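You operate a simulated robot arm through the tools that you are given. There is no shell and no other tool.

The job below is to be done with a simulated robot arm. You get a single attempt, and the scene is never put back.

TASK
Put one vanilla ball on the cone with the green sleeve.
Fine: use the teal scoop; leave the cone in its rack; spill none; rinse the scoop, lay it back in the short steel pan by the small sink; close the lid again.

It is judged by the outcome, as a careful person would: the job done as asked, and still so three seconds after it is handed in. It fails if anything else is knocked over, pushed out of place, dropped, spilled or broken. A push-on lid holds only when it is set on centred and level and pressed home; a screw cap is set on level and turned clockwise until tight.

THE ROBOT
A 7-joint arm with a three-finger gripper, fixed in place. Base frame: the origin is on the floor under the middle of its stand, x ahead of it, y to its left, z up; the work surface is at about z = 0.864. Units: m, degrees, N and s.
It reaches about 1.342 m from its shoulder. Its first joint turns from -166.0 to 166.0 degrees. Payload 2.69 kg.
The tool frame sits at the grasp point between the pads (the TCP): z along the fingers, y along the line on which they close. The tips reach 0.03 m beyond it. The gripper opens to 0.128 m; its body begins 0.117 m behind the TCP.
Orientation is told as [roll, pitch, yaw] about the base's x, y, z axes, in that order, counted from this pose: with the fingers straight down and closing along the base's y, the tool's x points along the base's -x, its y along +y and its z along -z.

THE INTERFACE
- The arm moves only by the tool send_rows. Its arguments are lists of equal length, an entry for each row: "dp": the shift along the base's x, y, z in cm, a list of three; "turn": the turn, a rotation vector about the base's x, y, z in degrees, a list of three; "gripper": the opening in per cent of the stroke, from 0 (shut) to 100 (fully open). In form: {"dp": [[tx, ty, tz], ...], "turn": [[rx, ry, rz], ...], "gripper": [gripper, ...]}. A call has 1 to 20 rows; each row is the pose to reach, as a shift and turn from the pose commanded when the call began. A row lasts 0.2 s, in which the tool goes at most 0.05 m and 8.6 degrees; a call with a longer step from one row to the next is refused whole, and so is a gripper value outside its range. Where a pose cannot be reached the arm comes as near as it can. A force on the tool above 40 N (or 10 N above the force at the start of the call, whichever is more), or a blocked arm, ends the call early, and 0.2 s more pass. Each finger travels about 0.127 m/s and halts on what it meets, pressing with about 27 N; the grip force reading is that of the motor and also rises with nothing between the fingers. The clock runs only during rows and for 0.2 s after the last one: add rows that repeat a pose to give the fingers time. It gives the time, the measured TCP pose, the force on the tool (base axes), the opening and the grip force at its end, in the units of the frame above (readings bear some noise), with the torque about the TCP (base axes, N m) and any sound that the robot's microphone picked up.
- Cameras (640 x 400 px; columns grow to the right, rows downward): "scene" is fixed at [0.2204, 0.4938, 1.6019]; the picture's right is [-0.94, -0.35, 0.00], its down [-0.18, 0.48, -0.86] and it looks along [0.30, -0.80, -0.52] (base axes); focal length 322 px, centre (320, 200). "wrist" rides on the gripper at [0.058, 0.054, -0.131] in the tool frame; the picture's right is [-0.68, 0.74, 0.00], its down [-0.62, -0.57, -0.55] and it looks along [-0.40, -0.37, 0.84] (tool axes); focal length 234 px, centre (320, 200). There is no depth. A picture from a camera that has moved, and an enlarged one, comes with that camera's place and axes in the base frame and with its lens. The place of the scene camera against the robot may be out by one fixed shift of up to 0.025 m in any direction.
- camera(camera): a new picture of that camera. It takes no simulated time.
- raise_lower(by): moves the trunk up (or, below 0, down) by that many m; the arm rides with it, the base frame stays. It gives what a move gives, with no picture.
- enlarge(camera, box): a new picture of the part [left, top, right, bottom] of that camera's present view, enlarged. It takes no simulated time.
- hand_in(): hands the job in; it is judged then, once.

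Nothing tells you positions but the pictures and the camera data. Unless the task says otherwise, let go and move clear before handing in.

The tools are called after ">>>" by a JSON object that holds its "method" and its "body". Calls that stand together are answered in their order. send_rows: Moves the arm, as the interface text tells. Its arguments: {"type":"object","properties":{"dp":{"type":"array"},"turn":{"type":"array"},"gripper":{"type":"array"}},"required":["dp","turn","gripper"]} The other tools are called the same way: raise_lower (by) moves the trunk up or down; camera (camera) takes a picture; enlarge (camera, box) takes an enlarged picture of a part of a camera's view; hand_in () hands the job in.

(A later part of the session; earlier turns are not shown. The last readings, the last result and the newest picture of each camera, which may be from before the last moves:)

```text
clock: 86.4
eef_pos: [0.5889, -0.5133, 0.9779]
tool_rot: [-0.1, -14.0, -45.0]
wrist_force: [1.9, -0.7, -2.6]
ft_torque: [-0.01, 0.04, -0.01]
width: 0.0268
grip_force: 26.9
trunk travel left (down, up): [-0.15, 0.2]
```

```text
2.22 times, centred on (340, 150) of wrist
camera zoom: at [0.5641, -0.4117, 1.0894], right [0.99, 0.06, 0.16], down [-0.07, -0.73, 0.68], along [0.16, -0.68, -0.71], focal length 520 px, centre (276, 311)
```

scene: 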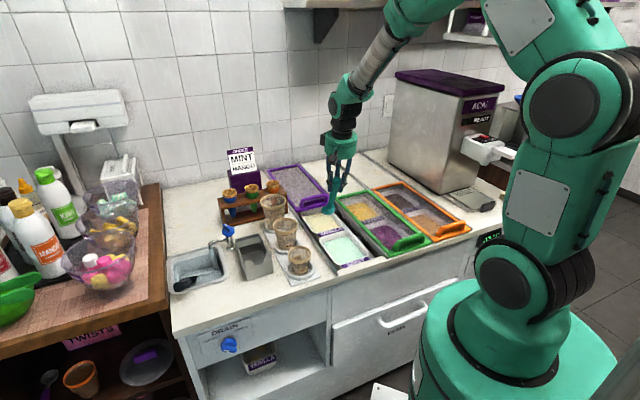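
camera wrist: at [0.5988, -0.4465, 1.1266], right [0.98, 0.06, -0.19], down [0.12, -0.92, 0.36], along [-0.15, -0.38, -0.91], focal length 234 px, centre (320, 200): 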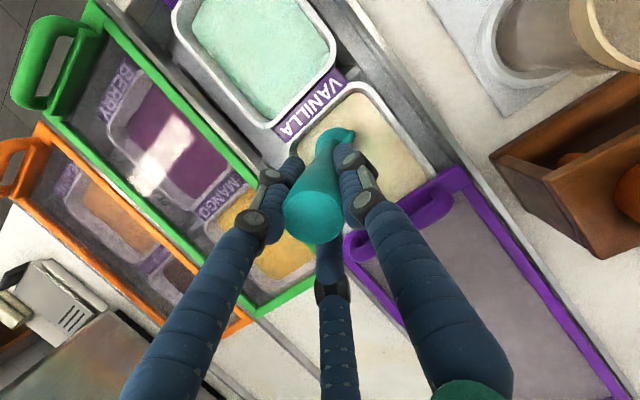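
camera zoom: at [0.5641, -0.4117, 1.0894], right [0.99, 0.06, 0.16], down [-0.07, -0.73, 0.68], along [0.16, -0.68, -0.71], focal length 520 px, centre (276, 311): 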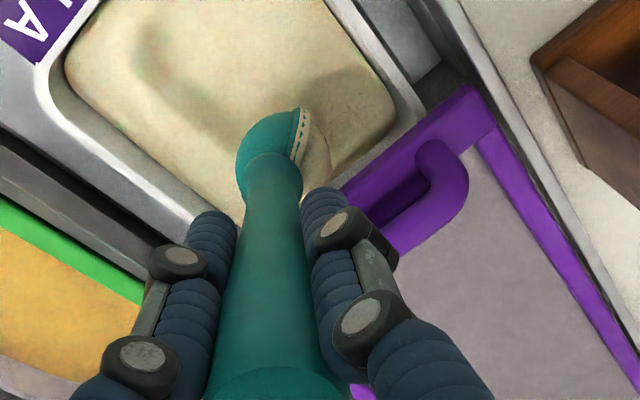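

A full dome of vanilla now stands out of the bowl. It is close to the lid's front edge, so I'll back away toward the robot first, then lift and look from the front.

>>> {"method": "send_rows", "body": {"dp": [[-1, 1, 0.3], [-2.2, 2.2, 1], [-3.4, 3.4, 3], [-4.2, 4.2, 6], [-4.2, 4.2, 9]], "turn": [[0, 0, 0], [0, 0, 0], [-2, -2, 0], [-6, -6, 0], [-10, -10, 0]], "gripper": [0, 0, 0, 0, 0]}}

>>> {"method": "enlarge", "body": {"camera": "scene", "box": [290, 150, 370, 230]}}

>>> {"method": "enlarge", "body": {"camera": "wrist", "box": [250, 60, 430, 240]}}

```text
clock: 87.6
eef_pos: [0.5462, -0.4714, 1.0676]
tool_rot: [-0.1, -28.2, -45.1]
wrist_force: [-0.4, 0.6, -1.4]
ft_torque: [0.01, 0.0, -0.02]
width: 0.0268
grip_force: 26.5
trunk travel left (down, up): [-0.15, 0.2]
```

```text
5.00 times, centred on (330, 190) of scene
camera zoom: at [0.2204, 0.4938, 1.6019], right [-0.94, -0.35, 0.0], down [-0.18, 0.48, -0.86], along [0.3, -0.8, -0.52], focal length 1608 px, centre (270, 250)
```

zoom: 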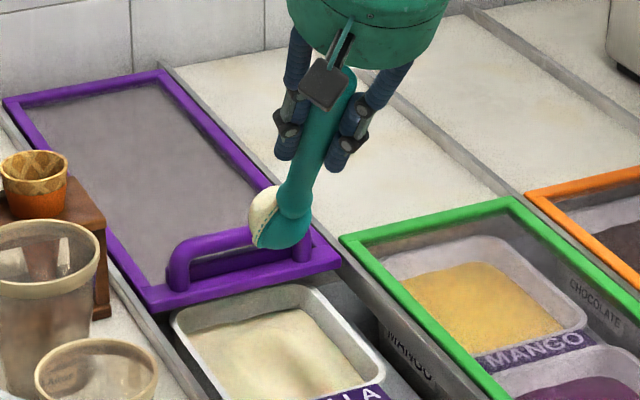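

```text
2.22 times, centred on (340, 150) of wrist
camera zoom: at [0.505, -0.352, 1.1553], right [0.94, 0.1, 0.32], down [-0.2, -0.6, 0.78], along [0.27, -0.79, -0.55], focal length 520 px, centre (276, 311)
```

zoom: 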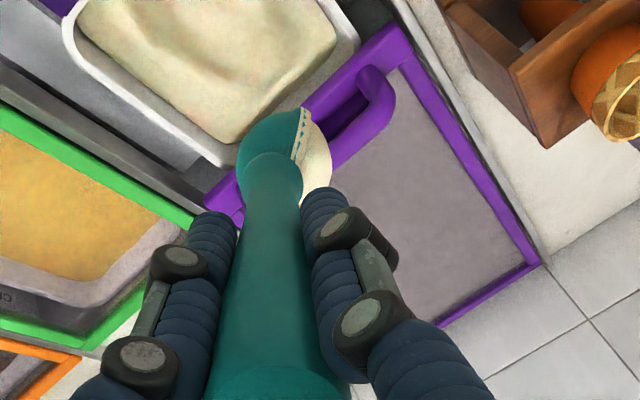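

A nicely rounded ball sits in the scoop. I'll raise it high and level the bowl so the ball rides upright.

>>> {"method": "send_rows", "body": {"dp": [[0, 0, 3], [0, 0, 6], [0, 0, 9], [0, 0, 12], [0, 0, 14], [0, 0, 14]], "turn": [[-4, -4, 0], [-8, -8, 0], [-12, -12, 0], [-16, -16, 0], [-20, -20, 0], [-21.1, -21.1, 0]], "gripper": [0, 0, 0, 0, 0, 0]}}

>>> {"method": "camera", "body": {"camera": "scene"}}

>>> {"method": "enlarge", "body": {"camera": "wrist", "box": [250, 60, 430, 240]}}

```text
clock: 89.0
eef_pos: [0.5461, -0.4707, 1.21]
tool_rot: [0.0, -58.2, -45.1]
wrist_force: [-0.6, 1.2, -0.9]
ft_torque: [-0.01, -0.01, 0.01]
width: 0.0267
grip_force: 26.8
trunk travel left (down, up): [-0.15, 0.2]
```

```text
taken
```

scene: 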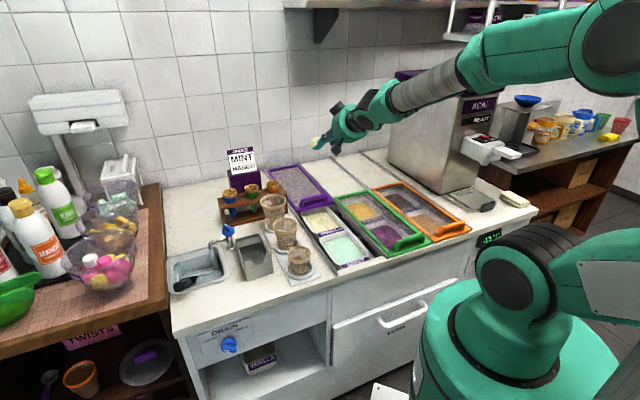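

```text
2.22 times, centred on (340, 150) of wrist
camera zoom: at [0.4836, -0.3309, 1.2287], right [0.77, 0.27, 0.57], down [-0.5, -0.3, 0.81], along [0.39, -0.92, -0.1], focal length 520 px, centre (276, 311)
```

zoom: 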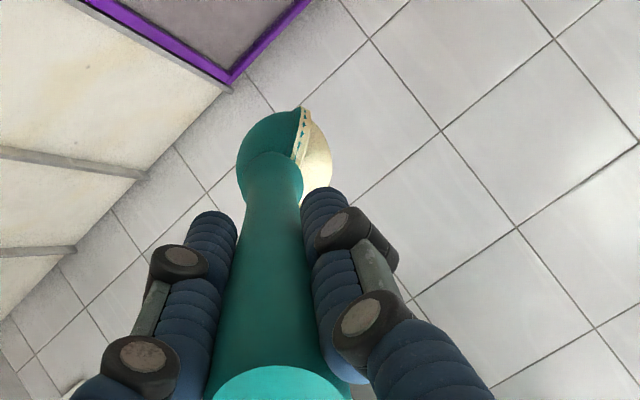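

The ball sits upright in the bowl. I'll take a wider wrist view and a scene zoom to measure the scoop's offset in the hand.

>>> {"method": "enlarge", "body": {"camera": "wrist", "box": [240, 100, 420, 280]}}

>>> {"method": "enlarge", "body": {"camera": "scene", "box": [300, 95, 390, 165]}}

```text
2.22 times, centred on (330, 190) of wrist
camera zoom: at [0.4836, -0.3309, 1.2287], right [0.77, 0.27, 0.57], down [-0.5, -0.3, 0.81], along [0.39, -0.92, -0.1], focal length 520 px, centre (298, 222)
```

zoom: 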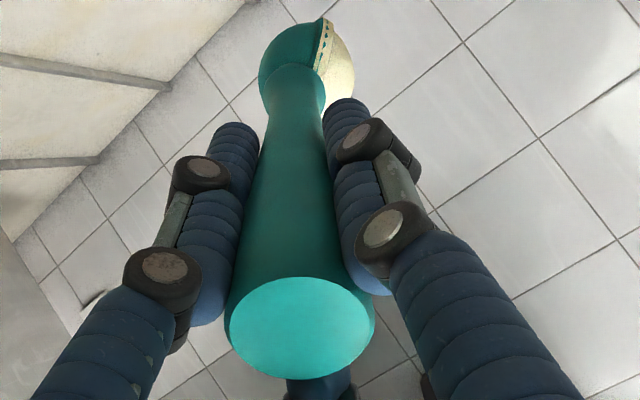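

```text
5.71 times, centred on (345, 130) of scene
camera zoom: at [0.2204, 0.4938, 1.6019], right [-0.94, -0.35, 0.0], down [-0.18, 0.48, -0.86], along [0.3, -0.8, -0.52], focal length 1838 px, centre (177, 600)
```

zoom: 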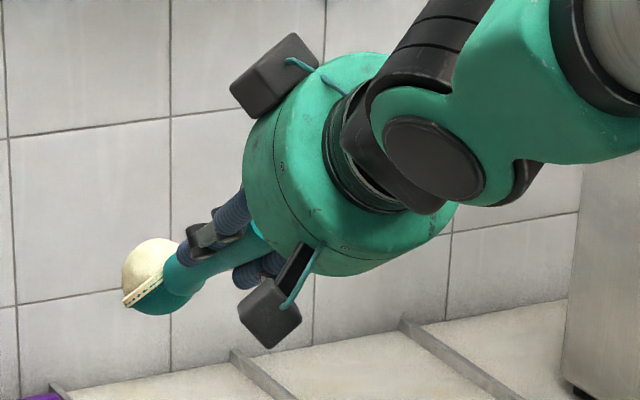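

The scoop is aligned with the fingers now, with the ball about 12.5 cm ahead of the grasp point. I'll bring it over the green cone, still high, turning the hand slightly to leave room for the pouring roll.

>>> {"method": "send_rows", "body": {"dp": [[2.5, 0.7, 0.5], [5, 1.5, 0.5], [8, 2.4, 0.5], [11, 3.4, 0.5], [14, 4.3, 0.5], [17, 5.2, 0], [19.3, 5.9, -1]], "turn": [[0, 0, 5], [0, 0, 11], [0, 0, 17], [0, 0, 23], [0, 0, 29], [0, 0, 34], [0, 0, 37]], "gripper": [0, 0, 0, 0, 0, 0, 0]}}

>>> {"method": "camera", "body": {"camera": "wrist"}}

>>> {"method": "enlarge", "body": {"camera": "scene", "box": [190, 130, 330, 230]}}

```text
clock: 90.6
eef_pos: [0.7404, -0.4127, 1.1958]
tool_rot: [0.0, -58.0, -8.1]
wrist_force: [0.2, -0.2, -1.5]
ft_torque: [0.04, 0.06, 0.02]
width: 0.027
grip_force: 26.8
trunk travel left (down, up): [-0.15, 0.2]
```

```text
taken
camera wrist: at [0.6073, -0.3387, 1.2163], right [0.46, 0.68, 0.57], down [-0.22, -0.54, 0.81], along [0.86, -0.5, -0.1], focal length 234 px, centre (320, 200)
```

wrist: 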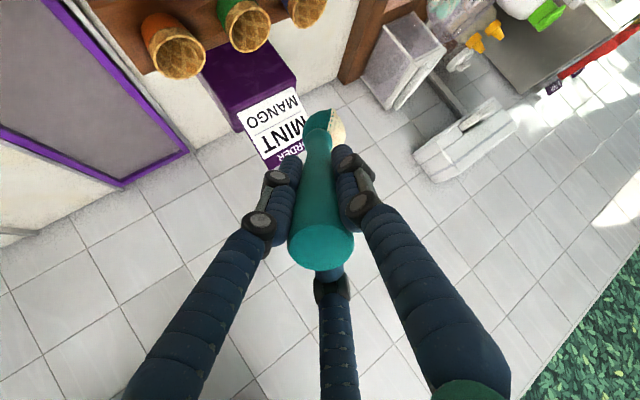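

```text
4.00 times, centred on (260, 180) of scene
camera zoom: at [0.2204, 0.4938, 1.6019], right [-0.94, -0.35, 0.0], down [-0.18, 0.48, -0.86], along [0.3, -0.8, -0.52], focal length 1286 px, centre (560, 280)
```

zoom: 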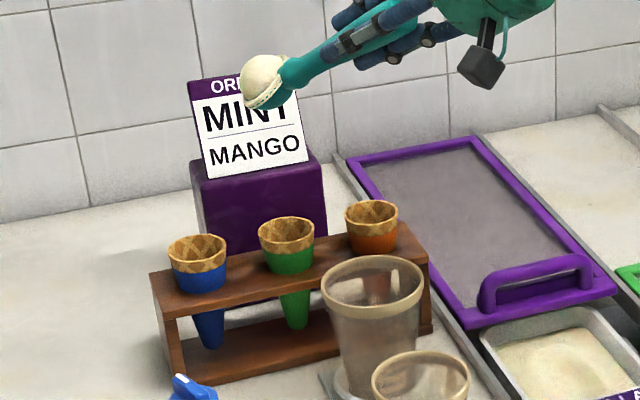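

The ball is directly above the green cone's mouth in both my estimate and the picture. I'll lower it to about 3 cm above the cone before rolling the scoop over.

>>> {"method": "send_rows", "body": {"dp": [[0, 0, -2.5], [0, 0, -5], [0, 0, -7.5], [0, 0, -9.8]], "turn": [[0, 0, 0], [0, 0, 0], [0, 0, 0], [0, 0, 0]], "gripper": [0, 0, 0, 0]}}

>>> {"method": "enlarge", "body": {"camera": "scene", "box": [210, 150, 310, 220]}}

>>> {"method": "camera", "body": {"camera": "wrist"}}

```text
clock: 91.6
eef_pos: [0.7393, -0.4126, 1.0996]
tool_rot: [0.0, -58.0, -8.1]
wrist_force: [-1.0, 0.2, -1.4]
ft_torque: [-0.01, 0.13, -0.03]
width: 0.0269
grip_force: 27.2
trunk travel left (down, up): [-0.15, 0.2]
```

```text
5.71 times, centred on (260, 185) of scene
camera zoom: at [0.2204, 0.4938, 1.6019], right [-0.94, -0.35, 0.0], down [-0.18, 0.48, -0.86], along [0.3, -0.8, -0.52], focal length 1838 px, centre (663, 286)
```

zoom: 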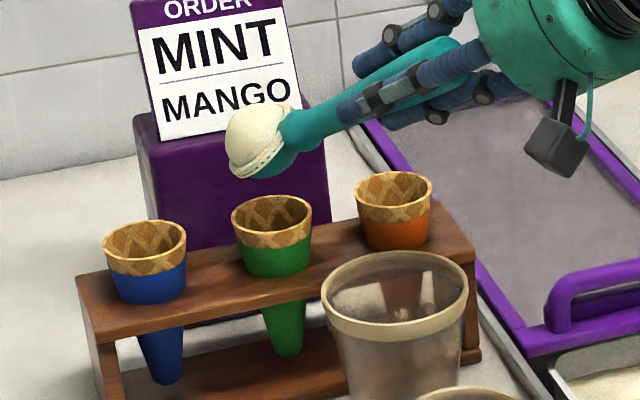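

```text
taken
camera wrist: at [0.6064, -0.3383, 1.1192], right [0.46, 0.68, 0.57], down [-0.22, -0.54, 0.81], along [0.86, -0.5, -0.1], focal length 234 px, centre (320, 200)
```

wrist: 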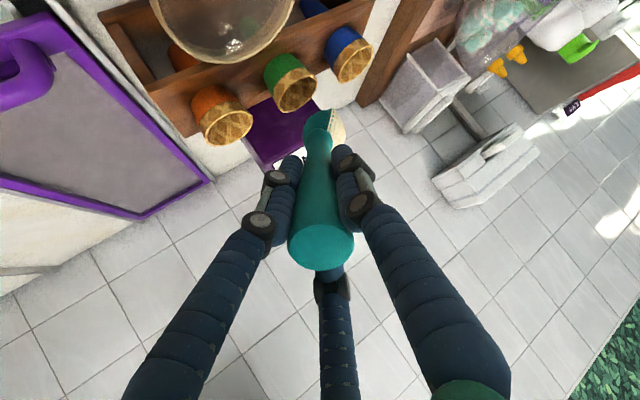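

The ball is about 3 cm above the cone's rim and centred. I'll now roll the scoop in steps, first to a quarter turn.

>>> {"method": "send_rows", "body": {"dp": [[0, 0, 0], [0, 0.1, 0], [0.1, 0.2, 0], [0.2, 0.3, 0], [0.3, 0.4, 0], [0.3, 0.5, 0], [0.3, 0.5, 0], [0.3, 0.5, 0], [0.3, 0.5, 0], [0.3, 0.5, 0]], "turn": [[6.72, -0.96, -4.24], [13.43, -1.91, -8.48], [20.15, -2.87, -12.72], [26.86, -3.83, -16.96], [33.58, -4.78, -21.2], [40.3, -5.74, -25.44], [47.01, -6.7, -29.68], [53.73, -7.65, -33.92], [60.44, -8.61, -38.16], [67.16, -9.57, -42.4]], "gripper": [0, 0, 0, 0, 0, 0, 0, 0, 0, 0]}}

>>> {"method": "enlarge", "body": {"camera": "scene", "box": [210, 150, 310, 220]}}

>>> {"method": "camera", "body": {"camera": "wrist"}}

```text
clock: 93.8
eef_pos: [0.7433, -0.4075, 1.0996]
tool_rot: [57.6, -8.3, -92.9]
wrist_force: [-0.2, -0.1, -1.0]
ft_torque: [0.02, 0.05, 0.01]
width: 0.027
grip_force: 27.1
trunk travel left (down, up): [-0.15, 0.2]
```

```text
5.71 times, centred on (260, 185) of scene
camera zoom: at [0.2204, 0.4938, 1.6019], right [-0.94, -0.35, 0.0], down [-0.18, 0.48, -0.86], along [0.3, -0.8, -0.52], focal length 1838 px, centre (663, 286)
```

zoom: 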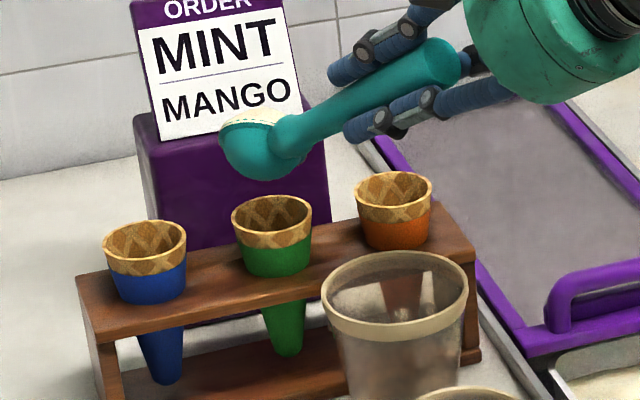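

```text
taken
camera wrist: at [0.6645, -0.3277, 1.205], right [0.37, -0.6, 0.71], down [-0.8, -0.6, -0.09], along [0.48, -0.53, -0.69], focal length 234 px, centre (320, 200)
```

wrist: 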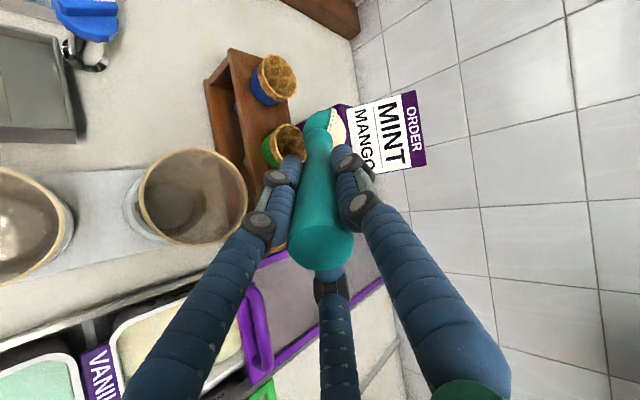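

Still holding at 80°, with the back of the bowl toward the camera. I'll roll further in small steps and watch for release.

>>> {"method": "send_rows", "body": {"dp": [[0, 0, -0.3], [0, 0, -0.6], [0, 0, -0.9], [0, 0, -1.2]], "turn": [[6.72, -0.96, -4.24], [13.43, -1.91, -8.48], [20.15, -2.87, -12.72], [26.86, -3.83, -16.96]], "gripper": [0, 0, 0, 0]}}

>>> {"method": "enlarge", "body": {"camera": "scene", "box": [210, 150, 310, 220]}}

>>> {"method": "enlarge", "body": {"camera": "wrist", "box": [240, 60, 400, 220]}}

```text
clock: 94.8
eef_pos: [0.7424, -0.4071, 1.087]
tool_rot: [56.1, 18.6, -110.1]
wrist_force: [-0.7, -0.6, -1.6]
ft_torque: [-0.01, 0.03, -0.01]
width: 0.0268
grip_force: 27.3
trunk travel left (down, up): [-0.15, 0.2]
```

```text
5.71 times, centred on (260, 185) of scene
camera zoom: at [0.2204, 0.4938, 1.6019], right [-0.94, -0.35, 0.0], down [-0.18, 0.48, -0.86], along [0.3, -0.8, -0.52], focal length 1838 px, centre (663, 286)
```

zoom: 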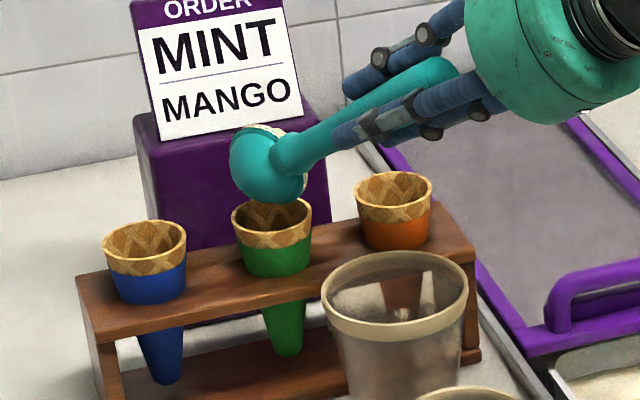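

```text
2.50 times, centred on (320, 140) of wrist
camera zoom: at [0.675, -0.3624, 1.2168], right [0.1, -0.93, 0.36], down [-0.91, -0.23, -0.35], along [0.41, -0.29, -0.86], focal length 585 px, centre (320, 350)
```

zoom: 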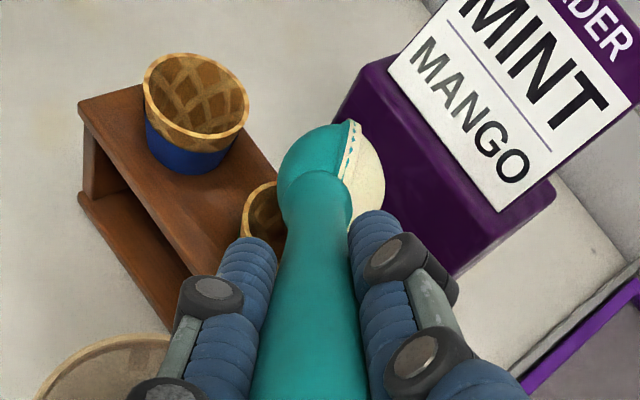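

Still stuck in the bowl at 112°, and centred over the cone. I'll roll further toward fully inverted, lowering slightly.

>>> {"method": "send_rows", "body": {"dp": [[0, 0, -0.2], [0, 0, -0.4], [0.1, 0.1, -0.6], [0.1, 0.1, -0.8]], "turn": [[6.72, -0.96, -4.24], [13.43, -1.91, -8.48], [20.15, -2.87, -12.72], [26.86, -3.83, -16.96]], "gripper": [0, 0, 0, 0]}}

>>> {"method": "enlarge", "body": {"camera": "scene", "box": [210, 150, 310, 220]}}

>>> {"method": "enlarge", "body": {"camera": "wrist", "box": [240, 60, 400, 220]}}

```text
clock: 95.8
eef_pos: [0.7422, -0.4069, 1.0814]
tool_rot: [43.2, 43.5, -134.1]
wrist_force: [0.2, -1.1, 0.2]
ft_torque: [-0.01, -0.05, -0.01]
width: 0.0269
grip_force: 26.8
trunk travel left (down, up): [-0.15, 0.2]
```

```text
5.71 times, centred on (260, 185) of scene
camera zoom: at [0.2204, 0.4938, 1.6019], right [-0.94, -0.35, 0.0], down [-0.18, 0.48, -0.86], along [0.3, -0.8, -0.52], focal length 1838 px, centre (663, 286)
```

zoom: 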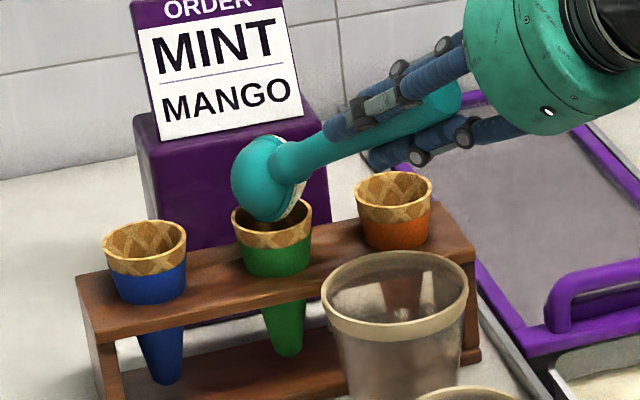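

```text
2.50 times, centred on (320, 140) of wrist
camera zoom: at [0.6733, -0.4048, 1.2158], right [-0.2, -0.97, -0.1], down [-0.88, 0.22, -0.41], along [0.43, 0.0, -0.9], focal length 585 px, centre (320, 350)
```

zoom: 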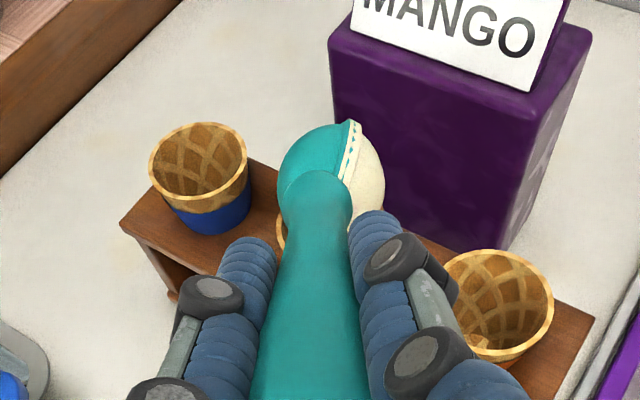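

Still held at 144°. I'll continue the roll to nearly upside-down.

>>> {"method": "send_rows", "body": {"dp": [[0, 0, 0], [0.1, 0, 0], [0.1, 0, 0], [0.2, 0, 0]], "turn": [[6.72, -0.96, -4.24], [13.43, -1.91, -8.48], [20.15, -2.87, -12.72], [25.2, -3.59, -15.9]], "gripper": [0, 0, 0, 0]}}

>>> {"method": "enlarge", "body": {"camera": "scene", "box": [210, 150, 310, 220]}}

>>> {"method": "enlarge", "body": {"camera": "wrist", "box": [240, 60, 400, 220]}}

```text
clock: 96.8
eef_pos: [0.699, -0.3503, 0.992]
tool_rot: [24.4, 59.3, -164.4]
wrist_force: [-14.4, 12.8, 55.9]
ft_torque: [-0.75, -3.23, 0.67]
width: 0.0371
grip_force: 26.0
out of reach, approached as far as the arm can: row 1, 2, 3, 4
trunk travel left (down, up): [-0.15, 0.2]
```

```text
5.71 times, centred on (260, 185) of scene
camera zoom: at [0.2204, 0.4938, 1.6019], right [-0.94, -0.35, 0.0], down [-0.18, 0.48, -0.86], along [0.3, -0.8, -0.52], focal length 1838 px, centre (663, 286)
```

zoom: 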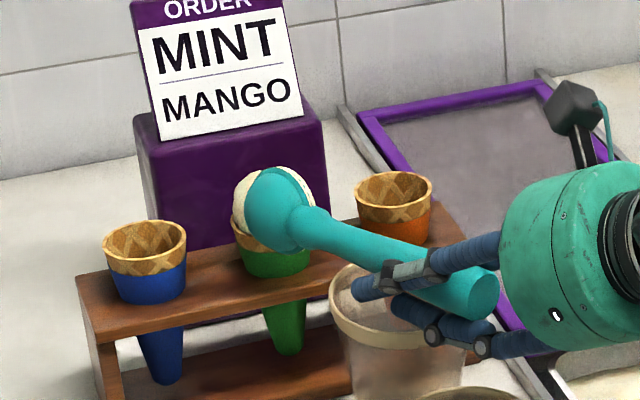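

```text
2.50 times, centred on (320, 140) of wrist
camera zoom: at [0.6088, -0.3685, 1.1139], right [-0.4, -0.81, -0.43], down [-0.72, 0.57, -0.39], along [0.56, 0.15, -0.81], focal length 585 px, centre (320, 350)
```

zoom: 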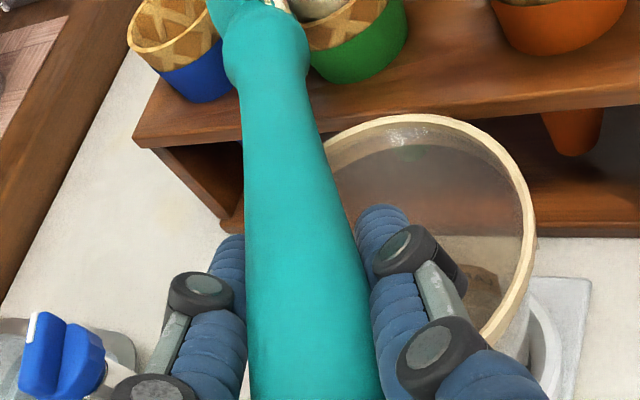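

The arm ran out of reach and dipped toward the large cup, pressing on it; the ball appears to be at the green cone. I must retreat carefully, so I'll look closely first.

>>> {"method": "enlarge", "body": {"camera": "scene", "box": [230, 170, 300, 220]}}

>>> {"method": "enlarge", "body": {"camera": "scene", "box": [200, 140, 360, 260]}}

>>> {"method": "camera", "body": {"camera": "wrist"}}

>>> {"method": "camera", "body": {"camera": "scene"}}

```text
8.00 times, centred on (265, 195) of scene
camera zoom: at [0.2204, 0.4938, 1.6019], right [-0.94, -0.35, 0.0], down [-0.18, 0.48, -0.86], along [0.3, -0.8, -0.52], focal length 2573 px, centre (760, 240)
```

zoom: 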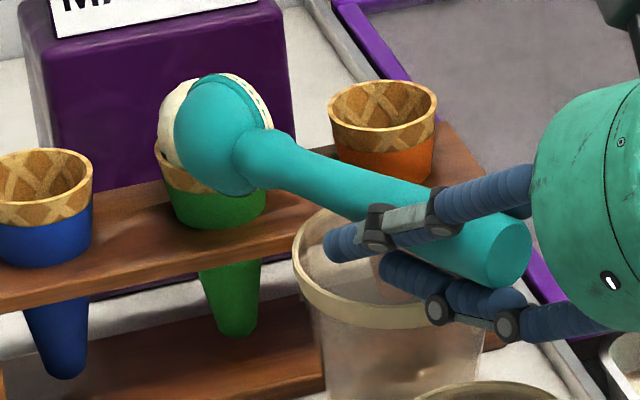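

```text
3.33 times, centred on (280, 200) of scene
camera zoom: at [0.2204, 0.4938, 1.6019], right [-0.94, -0.35, 0.0], down [-0.18, 0.48, -0.86], along [0.3, -0.8, -0.52], focal length 1072 px, centre (453, 200)
```

zoom: 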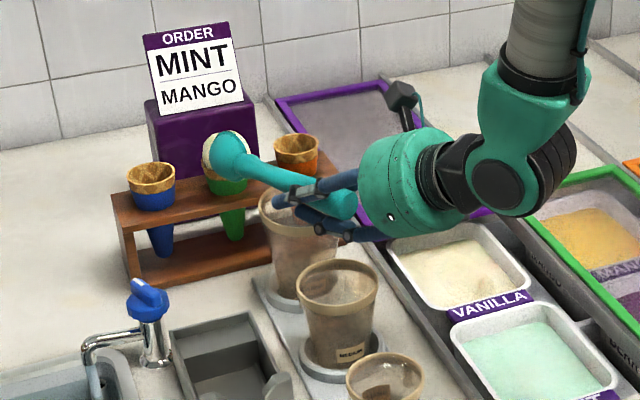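

```text
taken
camera wrist: at [0.6088, -0.3685, 1.1139], right [-0.4, -0.81, -0.43], down [-0.72, 0.57, -0.39], along [0.56, 0.15, -0.81], focal length 234 px, centre (320, 200)
```

wrist: 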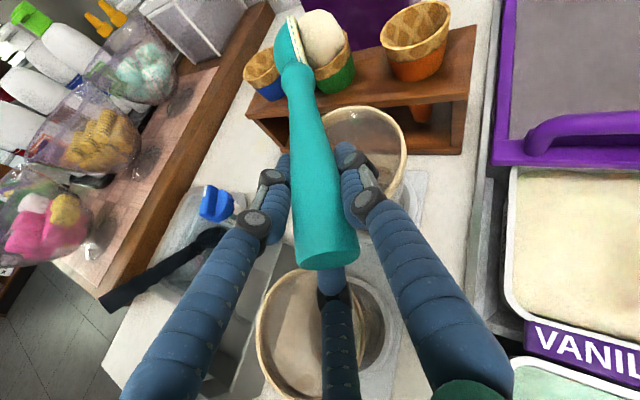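

```text
taken
```

scene: 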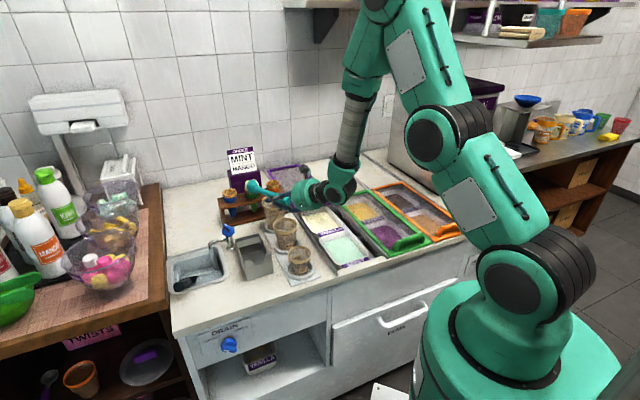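

The ball seems to rest in the green cone, with the bowl still against its near-left side and my fingers pressing on the large cup's rim. I'll zoom in on both contacts before choosing the retreat direction.

>>> {"method": "enlarge", "body": {"camera": "wrist", "box": [230, 0, 430, 125]}}

>>> {"method": "enlarge", "body": {"camera": "wrist", "box": [260, 100, 420, 220]}}

>>> {"method": "enlarge", "body": {"camera": "scene", "box": [255, 185, 325, 255]}}

```text
3.20 times, centred on (330, 62) of wrist
camera zoom: at [0.6088, -0.3685, 1.1139], right [-0.4, -0.81, -0.43], down [-0.72, 0.57, -0.39], along [0.56, 0.15, -0.81], focal length 749 px, centre (288, 640)
```

zoom: 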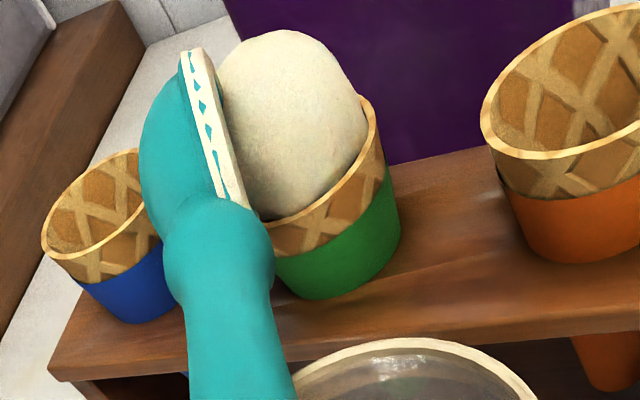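

```text
3.33 times, centred on (340, 160) of wrist
camera zoom: at [0.6088, -0.3685, 1.1139], right [-0.4, -0.81, -0.43], down [-0.72, 0.57, -0.39], along [0.56, 0.15, -0.81], focal length 781 px, centre (253, 333)
```

zoom: 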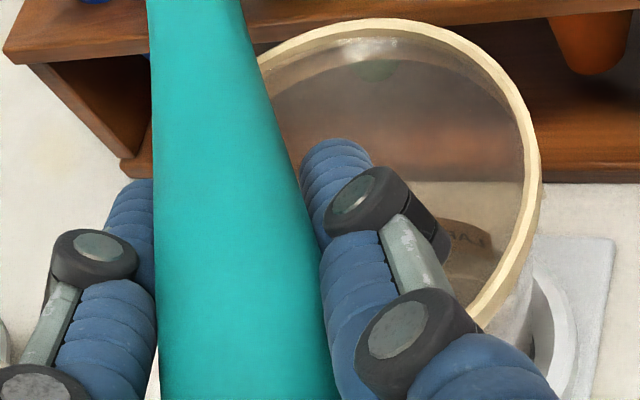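

```text
5.71 times, centred on (290, 220) of scene
camera zoom: at [0.2204, 0.4938, 1.6019], right [-0.94, -0.35, 0.0], down [-0.18, 0.48, -0.86], along [0.3, -0.8, -0.52], focal length 1838 px, centre (491, 86)
```

zoom: 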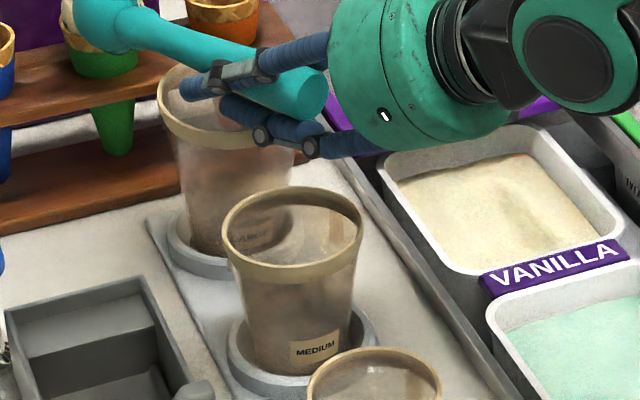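

The ball is out of the bowl and seated on the green cone; the bowl's rim plane is beside it, so a straight vertical lift moves the scoop away from both the ball and the cup. I'll use the trunk to lift everything straight up.

>>> {"method": "raise_lower", "body": {"by": 0.04}}

>>> {"method": "enlarge", "body": {"camera": "scene", "box": [210, 150, 330, 250]}}

>>> {"method": "camera", "body": {"camera": "wrist"}}

```text
clock: 97.6
eef_pos: [0.6885, -0.3457, 0.9891]
tool_rot: [19.5, 56.9, -168.7]
wrist_force: [-0.4, -0.9, -1.0]
ft_torque: [0.02, 0.04, -0.03]
width: 0.0362
grip_force: 27.0
trunk travel left (down, up): [-0.19, 0.16]
```

```text
4.00 times, centred on (270, 200) of scene
camera zoom: at [0.2204, 0.4938, 1.6019], right [-0.94, -0.35, 0.0], down [-0.18, 0.48, -0.86], along [0.3, -0.8, -0.52], focal length 1286 px, centre (520, 200)
```

zoom: 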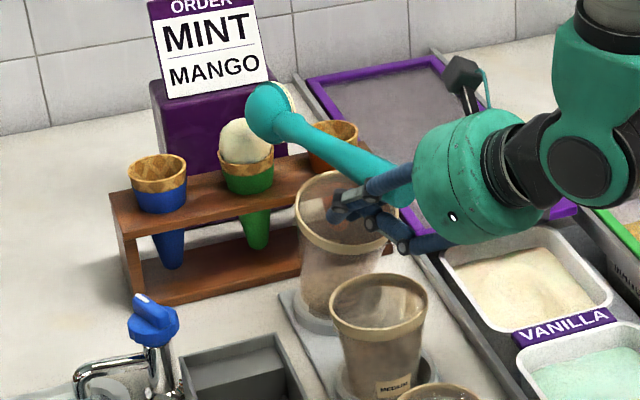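

```text
taken
camera wrist: at [0.6041, -0.3684, 1.1148], right [-0.43, -0.79, -0.43], down [-0.74, 0.58, -0.34], along [0.52, 0.18, -0.84], focal length 234 px, centre (320, 200)
```

wrist: 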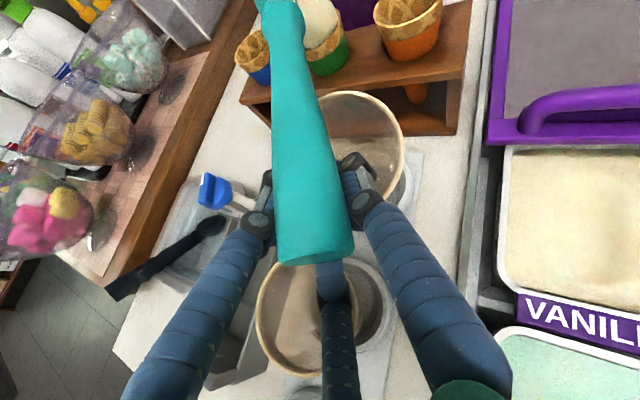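

The ball now sits on the green cone by itself and the force on the cup is gone. I'll keep raising with the trunk to clear the cup completely.

>>> {"method": "raise_lower", "body": {"by": 0.08}}

>>> {"method": "enlarge", "body": {"camera": "scene", "box": [210, 130, 330, 250]}}

>>> {"method": "camera", "body": {"camera": "wrist"}}

```text
clock: 98.8
eef_pos: [0.6889, -0.3467, 1.0703]
tool_rot: [19.5, 56.9, -168.9]
wrist_force: [0.4, -0.4, -1.3]
ft_torque: [0.03, 0.04, -0.01]
width: 0.036
grip_force: 27.0
trunk travel left (down, up): [-0.27, 0.08]
```

```text
3.33 times, centred on (270, 190) of scene
camera zoom: at [0.2204, 0.4938, 1.6019], right [-0.94, -0.35, 0.0], down [-0.18, 0.48, -0.86], along [0.3, -0.8, -0.52], focal length 1072 px, centre (487, 233)
```

zoom: 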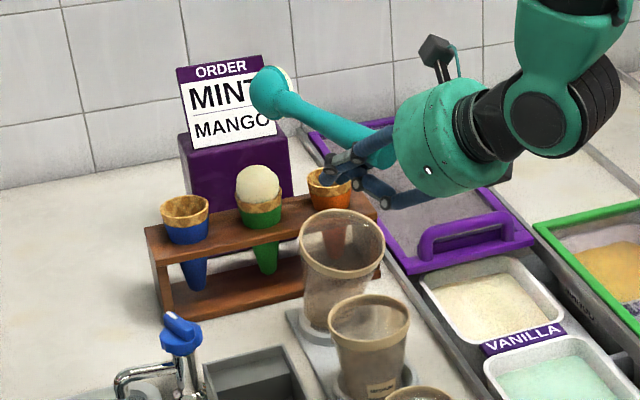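

```text
taken
camera wrist: at [0.6044, -0.3689, 1.1952], right [-0.43, -0.79, -0.43], down [-0.74, 0.58, -0.34], along [0.52, 0.18, -0.84], focal length 234 px, centre (320, 200)
```

wrist: 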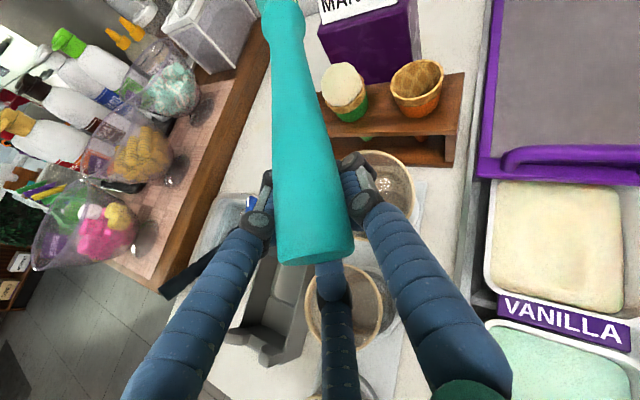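

The ball rests well on the green cone, and the hand is clear. The scoop has shifted in my grip, so I'll look at it closely before un-rolling the hand.

>>> {"method": "enlarge", "body": {"camera": "scene", "box": [255, 130, 345, 200]}}

>>> {"method": "enlarge", "body": {"camera": "scene", "box": [230, 165, 300, 215]}}

>>> {"method": "enlarge", "body": {"camera": "wrist", "box": [220, 0, 420, 280]}}

```text
5.71 times, centred on (300, 165) of scene
camera zoom: at [0.2204, 0.4938, 1.6019], right [-0.94, -0.35, 0.0], down [-0.18, 0.48, -0.86], along [0.3, -0.8, -0.52], focal length 1838 px, centre (434, 400)
```

zoom: 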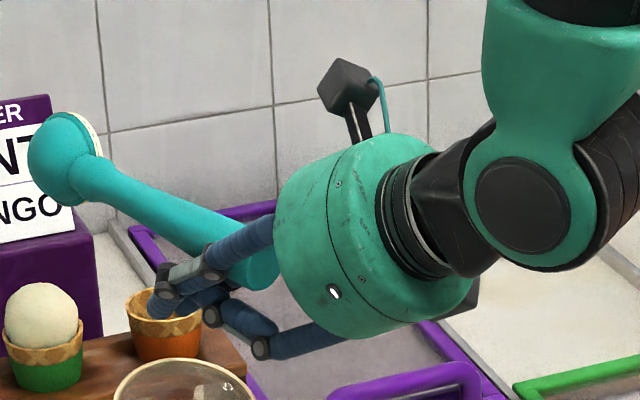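

```text
8.00 times, centred on (265, 190) of scene
camera zoom: at [0.2204, 0.4938, 1.6019], right [-0.94, -0.35, 0.0], down [-0.18, 0.48, -0.86], along [0.3, -0.8, -0.52], focal length 2573 px, centre (760, 280)
```

zoom: 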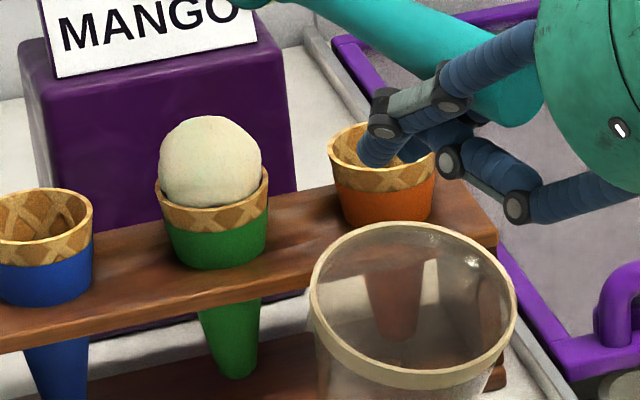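

```text
1.43 times, centred on (320, 140) of wrist
camera zoom: at [0.6044, -0.3689, 1.1952], right [-0.43, -0.79, -0.43], down [-0.74, 0.58, -0.34], along [0.52, 0.18, -0.84], focal length 334 px, centre (320, 286)
```

zoom: 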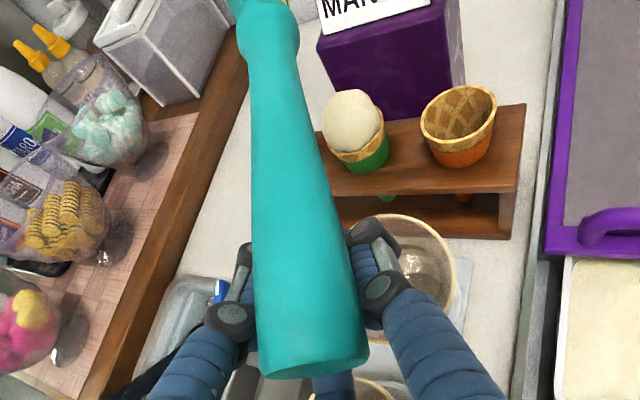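

The ball is safely on the cone. I'll raise the trunk further for clearance, then un-roll the hand slowly away from its joint limit while moving up and toward the sink side.

>>> {"method": "raise_lower", "body": {"by": 0.08}}

>>> {"method": "send_rows", "body": {"dp": [[0, 0, 0.5], [0, 0, 1], [0, 0.2, 1.5], [0, 0.5, 2], [-0.3, 1, 2.5], [-0.6, 1.5, 3], [-0.9, 2, 3.5], [-1.2, 2.5, 4]], "turn": [[-7.05, 1.48, 4.33], [-14.1, 2.96, 8.65], [-21.1, 4.44, 12.98], [-28.2, 5.91, 17.3], [-35.2, 7.39, 21.6], [-42.3, 8.87, 26], [-49.3, 10.35, 30.3], [-56.4, 11.8, 34.6]], "gripper": [0, 0, 0, 0, 0, 0, 0, 0]}}

>>> {"method": "camera", "body": {"camera": "scene"}}

>>> {"method": "camera", "body": {"camera": "wrist"}}

```text
clock: 100.0
eef_pos: [0.6878, -0.348, 1.1486]
tool_rot: [19.5, 56.9, -168.7]
wrist_force: [0.2, -0.4, -1.3]
ft_torque: [0.01, 0.04, -0.01]
width: 0.0361
grip_force: 27.6
trunk travel left (down, up): [-0.35, 0.0]
```

```text
clock: 101.8
eef_pos: [0.6763, -0.3205, 1.1888]
tool_rot: [58.5, 8.9, -107.1]
wrist_force: [0.2, 0.2, -1.1]
ft_torque: [-0.04, 0.06, 0.02]
width: 0.0361
grip_force: 27.2
trunk travel left (down, up): [-0.35, 0.0]
```

```text
taken
```

scene: 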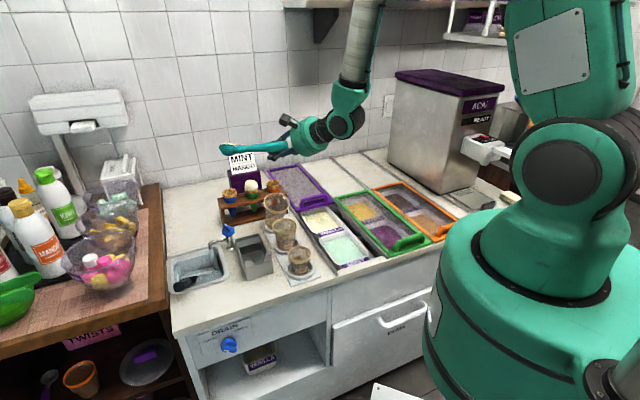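

```text
taken
camera wrist: at [0.6077, -0.2571, 1.3115], right [0.14, -0.84, 0.52], down [-0.9, -0.33, -0.29], along [0.41, -0.42, -0.81], focal length 234 px, centre (320, 200)
```

wrist: 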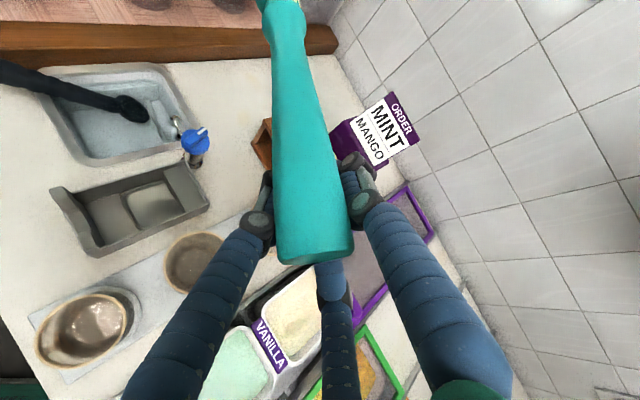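

The un-rolling goes well. I'll continue until the hand is back to its normal roll, moving toward the sink at a safe height.

>>> {"method": "send_rows", "body": {"dp": [[0.5, 1.2, 0.5], [1, 2.5, 1], [1.5, 3.8, 1.5], [2, 5, 2], [2.5, 6.3, 2.5], [3, 7.5, 3], [3.5, 8.8, 3.5], [4, 10, 4], [4.5, 11.3, 4.5], [5, 12.5, 5], [5.5, 13.8, 5], [6, 15, 5]], "turn": [[-7.05, 1.48, 4.33], [-14.1, 2.96, 8.65], [-21.1, 4.44, 12.98], [-28.2, 5.91, 17.3], [-35.2, 7.39, 21.6], [-42.3, 8.87, 26], [-49.3, 10.35, 30.3], [-56.4, 11.8, 34.6], [-63.4, 13.3, 38.9], [-70.5, 14.8, 43.3], [-77.5, 16.3, 47.6], [-84.6, 17.7, 51.9]], "gripper": [0, 0, 0, 0, 0, 0, 0, 0, 0, 0, 0, 0]}}

>>> {"method": "camera", "body": {"camera": "scene"}}

>>> {"method": "camera", "body": {"camera": "wrist"}}

```text
clock: 104.3
eef_pos: [0.736, -0.1717, 1.2386]
tool_rot: [-1.0, -58.9, -10.7]
wrist_force: [0.8, 0.9, -0.6]
ft_torque: [-0.03, -0.01, 0.0]
width: 0.0358
grip_force: 26.6
trunk travel left (down, up): [-0.35, 0.0]
```

```text
taken
```

scene: 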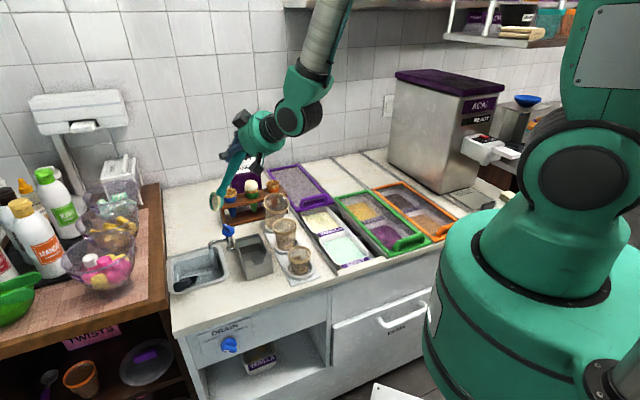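

```text
taken
camera wrist: at [0.6076, -0.0887, 1.2561], right [0.49, 0.66, 0.57], down [-0.26, -0.52, 0.82], along [0.83, -0.55, -0.08], focal length 234 px, centre (320, 200)
```

wrist: 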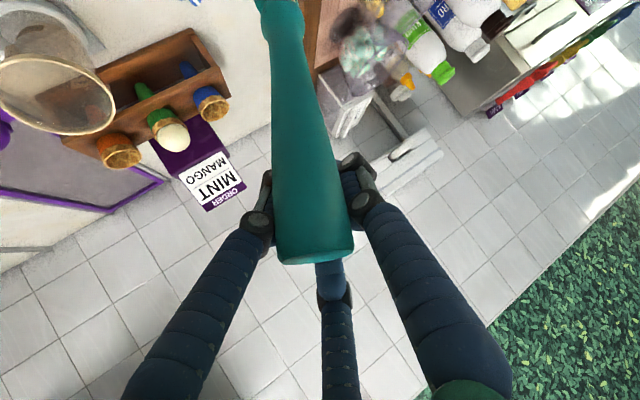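

The hand is back to its normal roll with the scoop hanging below it. I'll look closely at how the scoop sits now.

>>> {"method": "enlarge", "body": {"camera": "scene", "box": [195, 100, 305, 220]}}

>>> {"method": "enlarge", "body": {"camera": "scene", "box": [205, 175, 285, 225]}}

```text
3.33 times, centred on (250, 160) of scene
camera zoom: at [0.2204, 0.4938, 1.6019], right [-0.94, -0.35, 0.0], down [-0.18, 0.48, -0.86], along [0.3, -0.8, -0.52], focal length 1072 px, centre (553, 333)
```

zoom: 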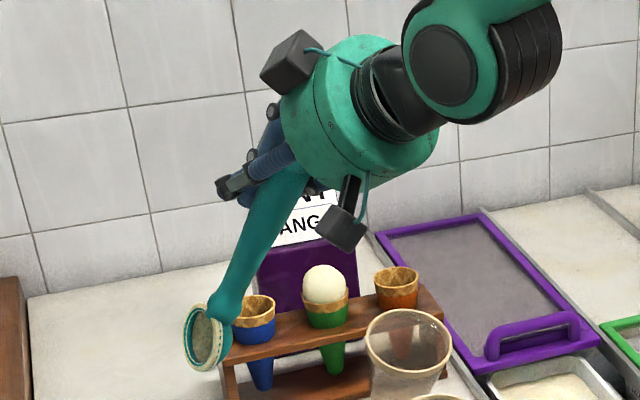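

```text
8.00 times, centred on (245, 200) of scene
camera zoom: at [0.2204, 0.4938, 1.6019], right [-0.94, -0.35, 0.0], down [-0.18, 0.48, -0.86], along [0.3, -0.8, -0.52], focal length 2573 px, centre (920, 200)
```

zoom: 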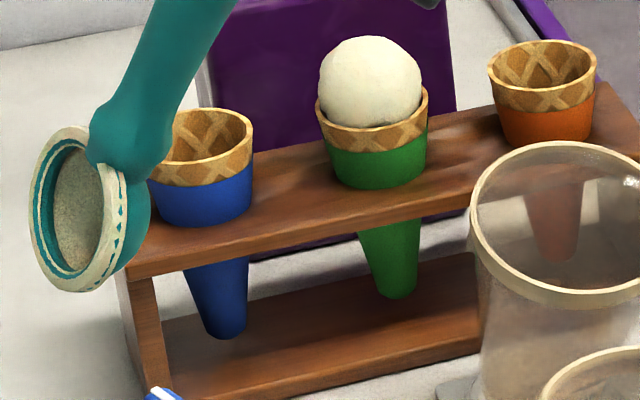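

The scoop's bowl has some vanilla residue and leans about 37° off the finger axis. I'll bring the hand to point straight down over the sink, high up, so I can rinse it there and straighten it in the grip.

>>> {"method": "send_rows", "body": {"dp": [[0.7, 0.7, 0], [1.4, 1.4, 0], [2.1, 2.1, 0], [2.8, 2.8, 0], [3.5, 3.5, 0], [4.2, 4.2, 0], [5, 5, 0]], "turn": [[1.56, 8.27, 0], [3.13, 16.5, 0], [4.7, 24.8, 0], [6.26, 33.1, 0], [7.8, 41.4, 0], [9.4, 49.6, 0], [10.95, 57.9, 0]], "gripper": [0, 0, 0, 0, 0, 0, 0]}}

>>> {"method": "send_rows", "body": {"dp": [[1.4, 1, 0], [2.8, 2, 0], [4.2, 3, 0], [5.6, 4, 0], [7, 5, 0], [8.4, 6, 0], [9.8, 7.2, 0], [11.2, 8.4, 0], [12.6, 9.6, 0], [13.6, 10.4, 0]], "turn": [[0, 0, 8.1], [0, 0, 16.2], [0, 0, 24.3], [0, 0, 32.4], [0, 0, 40.5], [0, 0, 48.6], [0, 0, 56.7], [0, 0, 64.8], [0, 0, 73], [0, 0, 81.4]], "gripper": [0, 0, 0, 0, 0, 0, 0, 0, 0, 0]}}

>>> {"method": "camera", "body": {"camera": "scene"}}

>>> {"method": "camera", "body": {"camera": "wrist"}}

```text
clock: 106.0
eef_pos: [0.785, -0.1205, 1.2404]
tool_rot: [-1.1, 0.1, -10.8]
wrist_force: [-0.5, 0.0, -1.1]
ft_torque: [-0.09, -0.12, 0.03]
width: 0.0359
grip_force: 27.1
out of reach, approached as far as the arm can: row 3
trunk travel left (down, up): [-0.35, 0.0]
```

```text
clock: 108.2
eef_pos: [0.9232, -0.0173, 1.2381]
tool_rot: [-0.9, 0.1, 70.7]
wrist_force: [0.3, -0.3, -0.8]
ft_torque: [0.09, -0.04, -0.02]
width: 0.0361
grip_force: 27.5
trunk travel left (down, up): [-0.35, 0.0]
```

```text
taken
```

scene: 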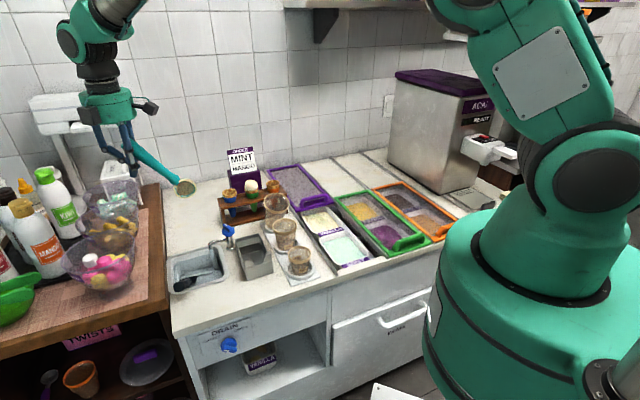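

```text
taken
camera wrist: at [0.8499, -0.052, 1.3688], right [-0.47, 0.88, -0.01], down [0.73, 0.4, 0.56], along [0.5, 0.25, -0.83], focal length 234 px, centre (320, 200)
```

wrist: 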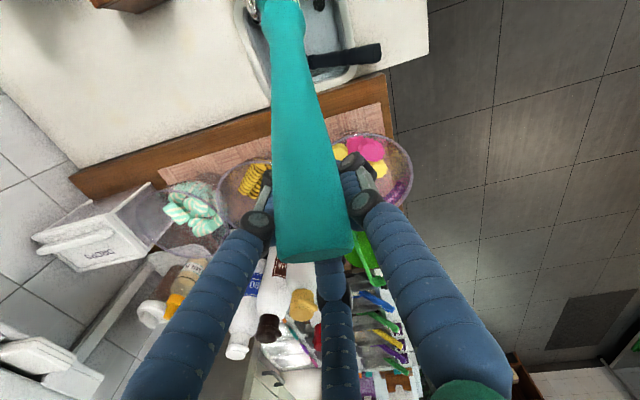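

The hand points down near the sink, with the scoop leaning toward the tap side and its dirty bowl facing the camera. I'll check the sink and stream again before lowering.

>>> {"method": "enlarge", "body": {"camera": "scene", "box": [160, 225, 240, 295]}}

>>> {"method": "enlarge", "body": {"camera": "scene", "box": [95, 110, 215, 210]}}

>>> {"method": "enlarge", "body": {"camera": "wrist", "box": [200, 0, 440, 120]}}

```text
5.71 times, centred on (200, 260) of scene
camera zoom: at [0.2204, 0.4938, 1.6019], right [-0.94, -0.35, 0.0], down [-0.18, 0.48, -0.86], along [0.3, -0.8, -0.52], focal length 1838 px, centre (1006, -143)
```

zoom: 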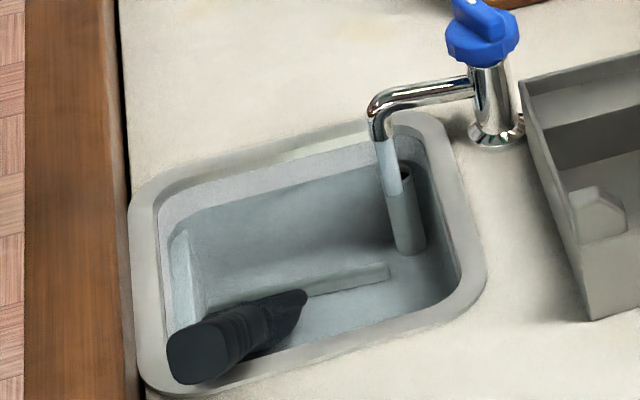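

```text
4.00 times, centred on (155, 160) of scene
camera zoom: at [0.2204, 0.4938, 1.6019], right [-0.94, -0.35, 0.0], down [-0.18, 0.48, -0.86], along [0.3, -0.8, -0.52], focal length 1286 px, centre (980, 360)
```

zoom: 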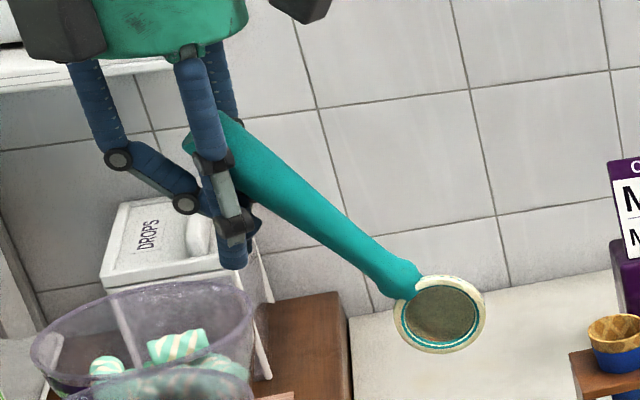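

```text
2.67 times, centred on (320, 60) of wrist
camera zoom: at [0.8499, -0.052, 1.3688], right [-0.47, 0.88, -0.01], down [0.73, 0.4, 0.56], along [0.5, 0.25, -0.83], focal length 624 px, centre (320, 573)
```

zoom: 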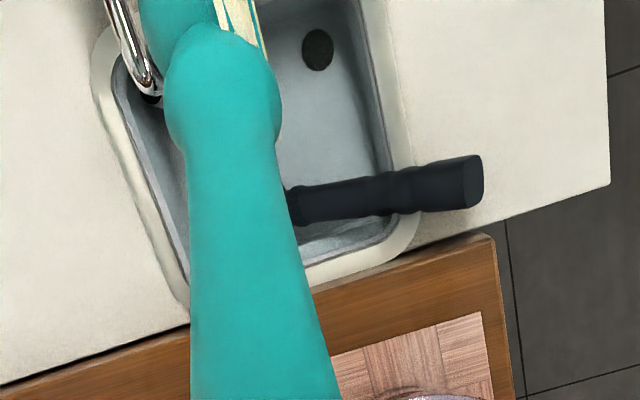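

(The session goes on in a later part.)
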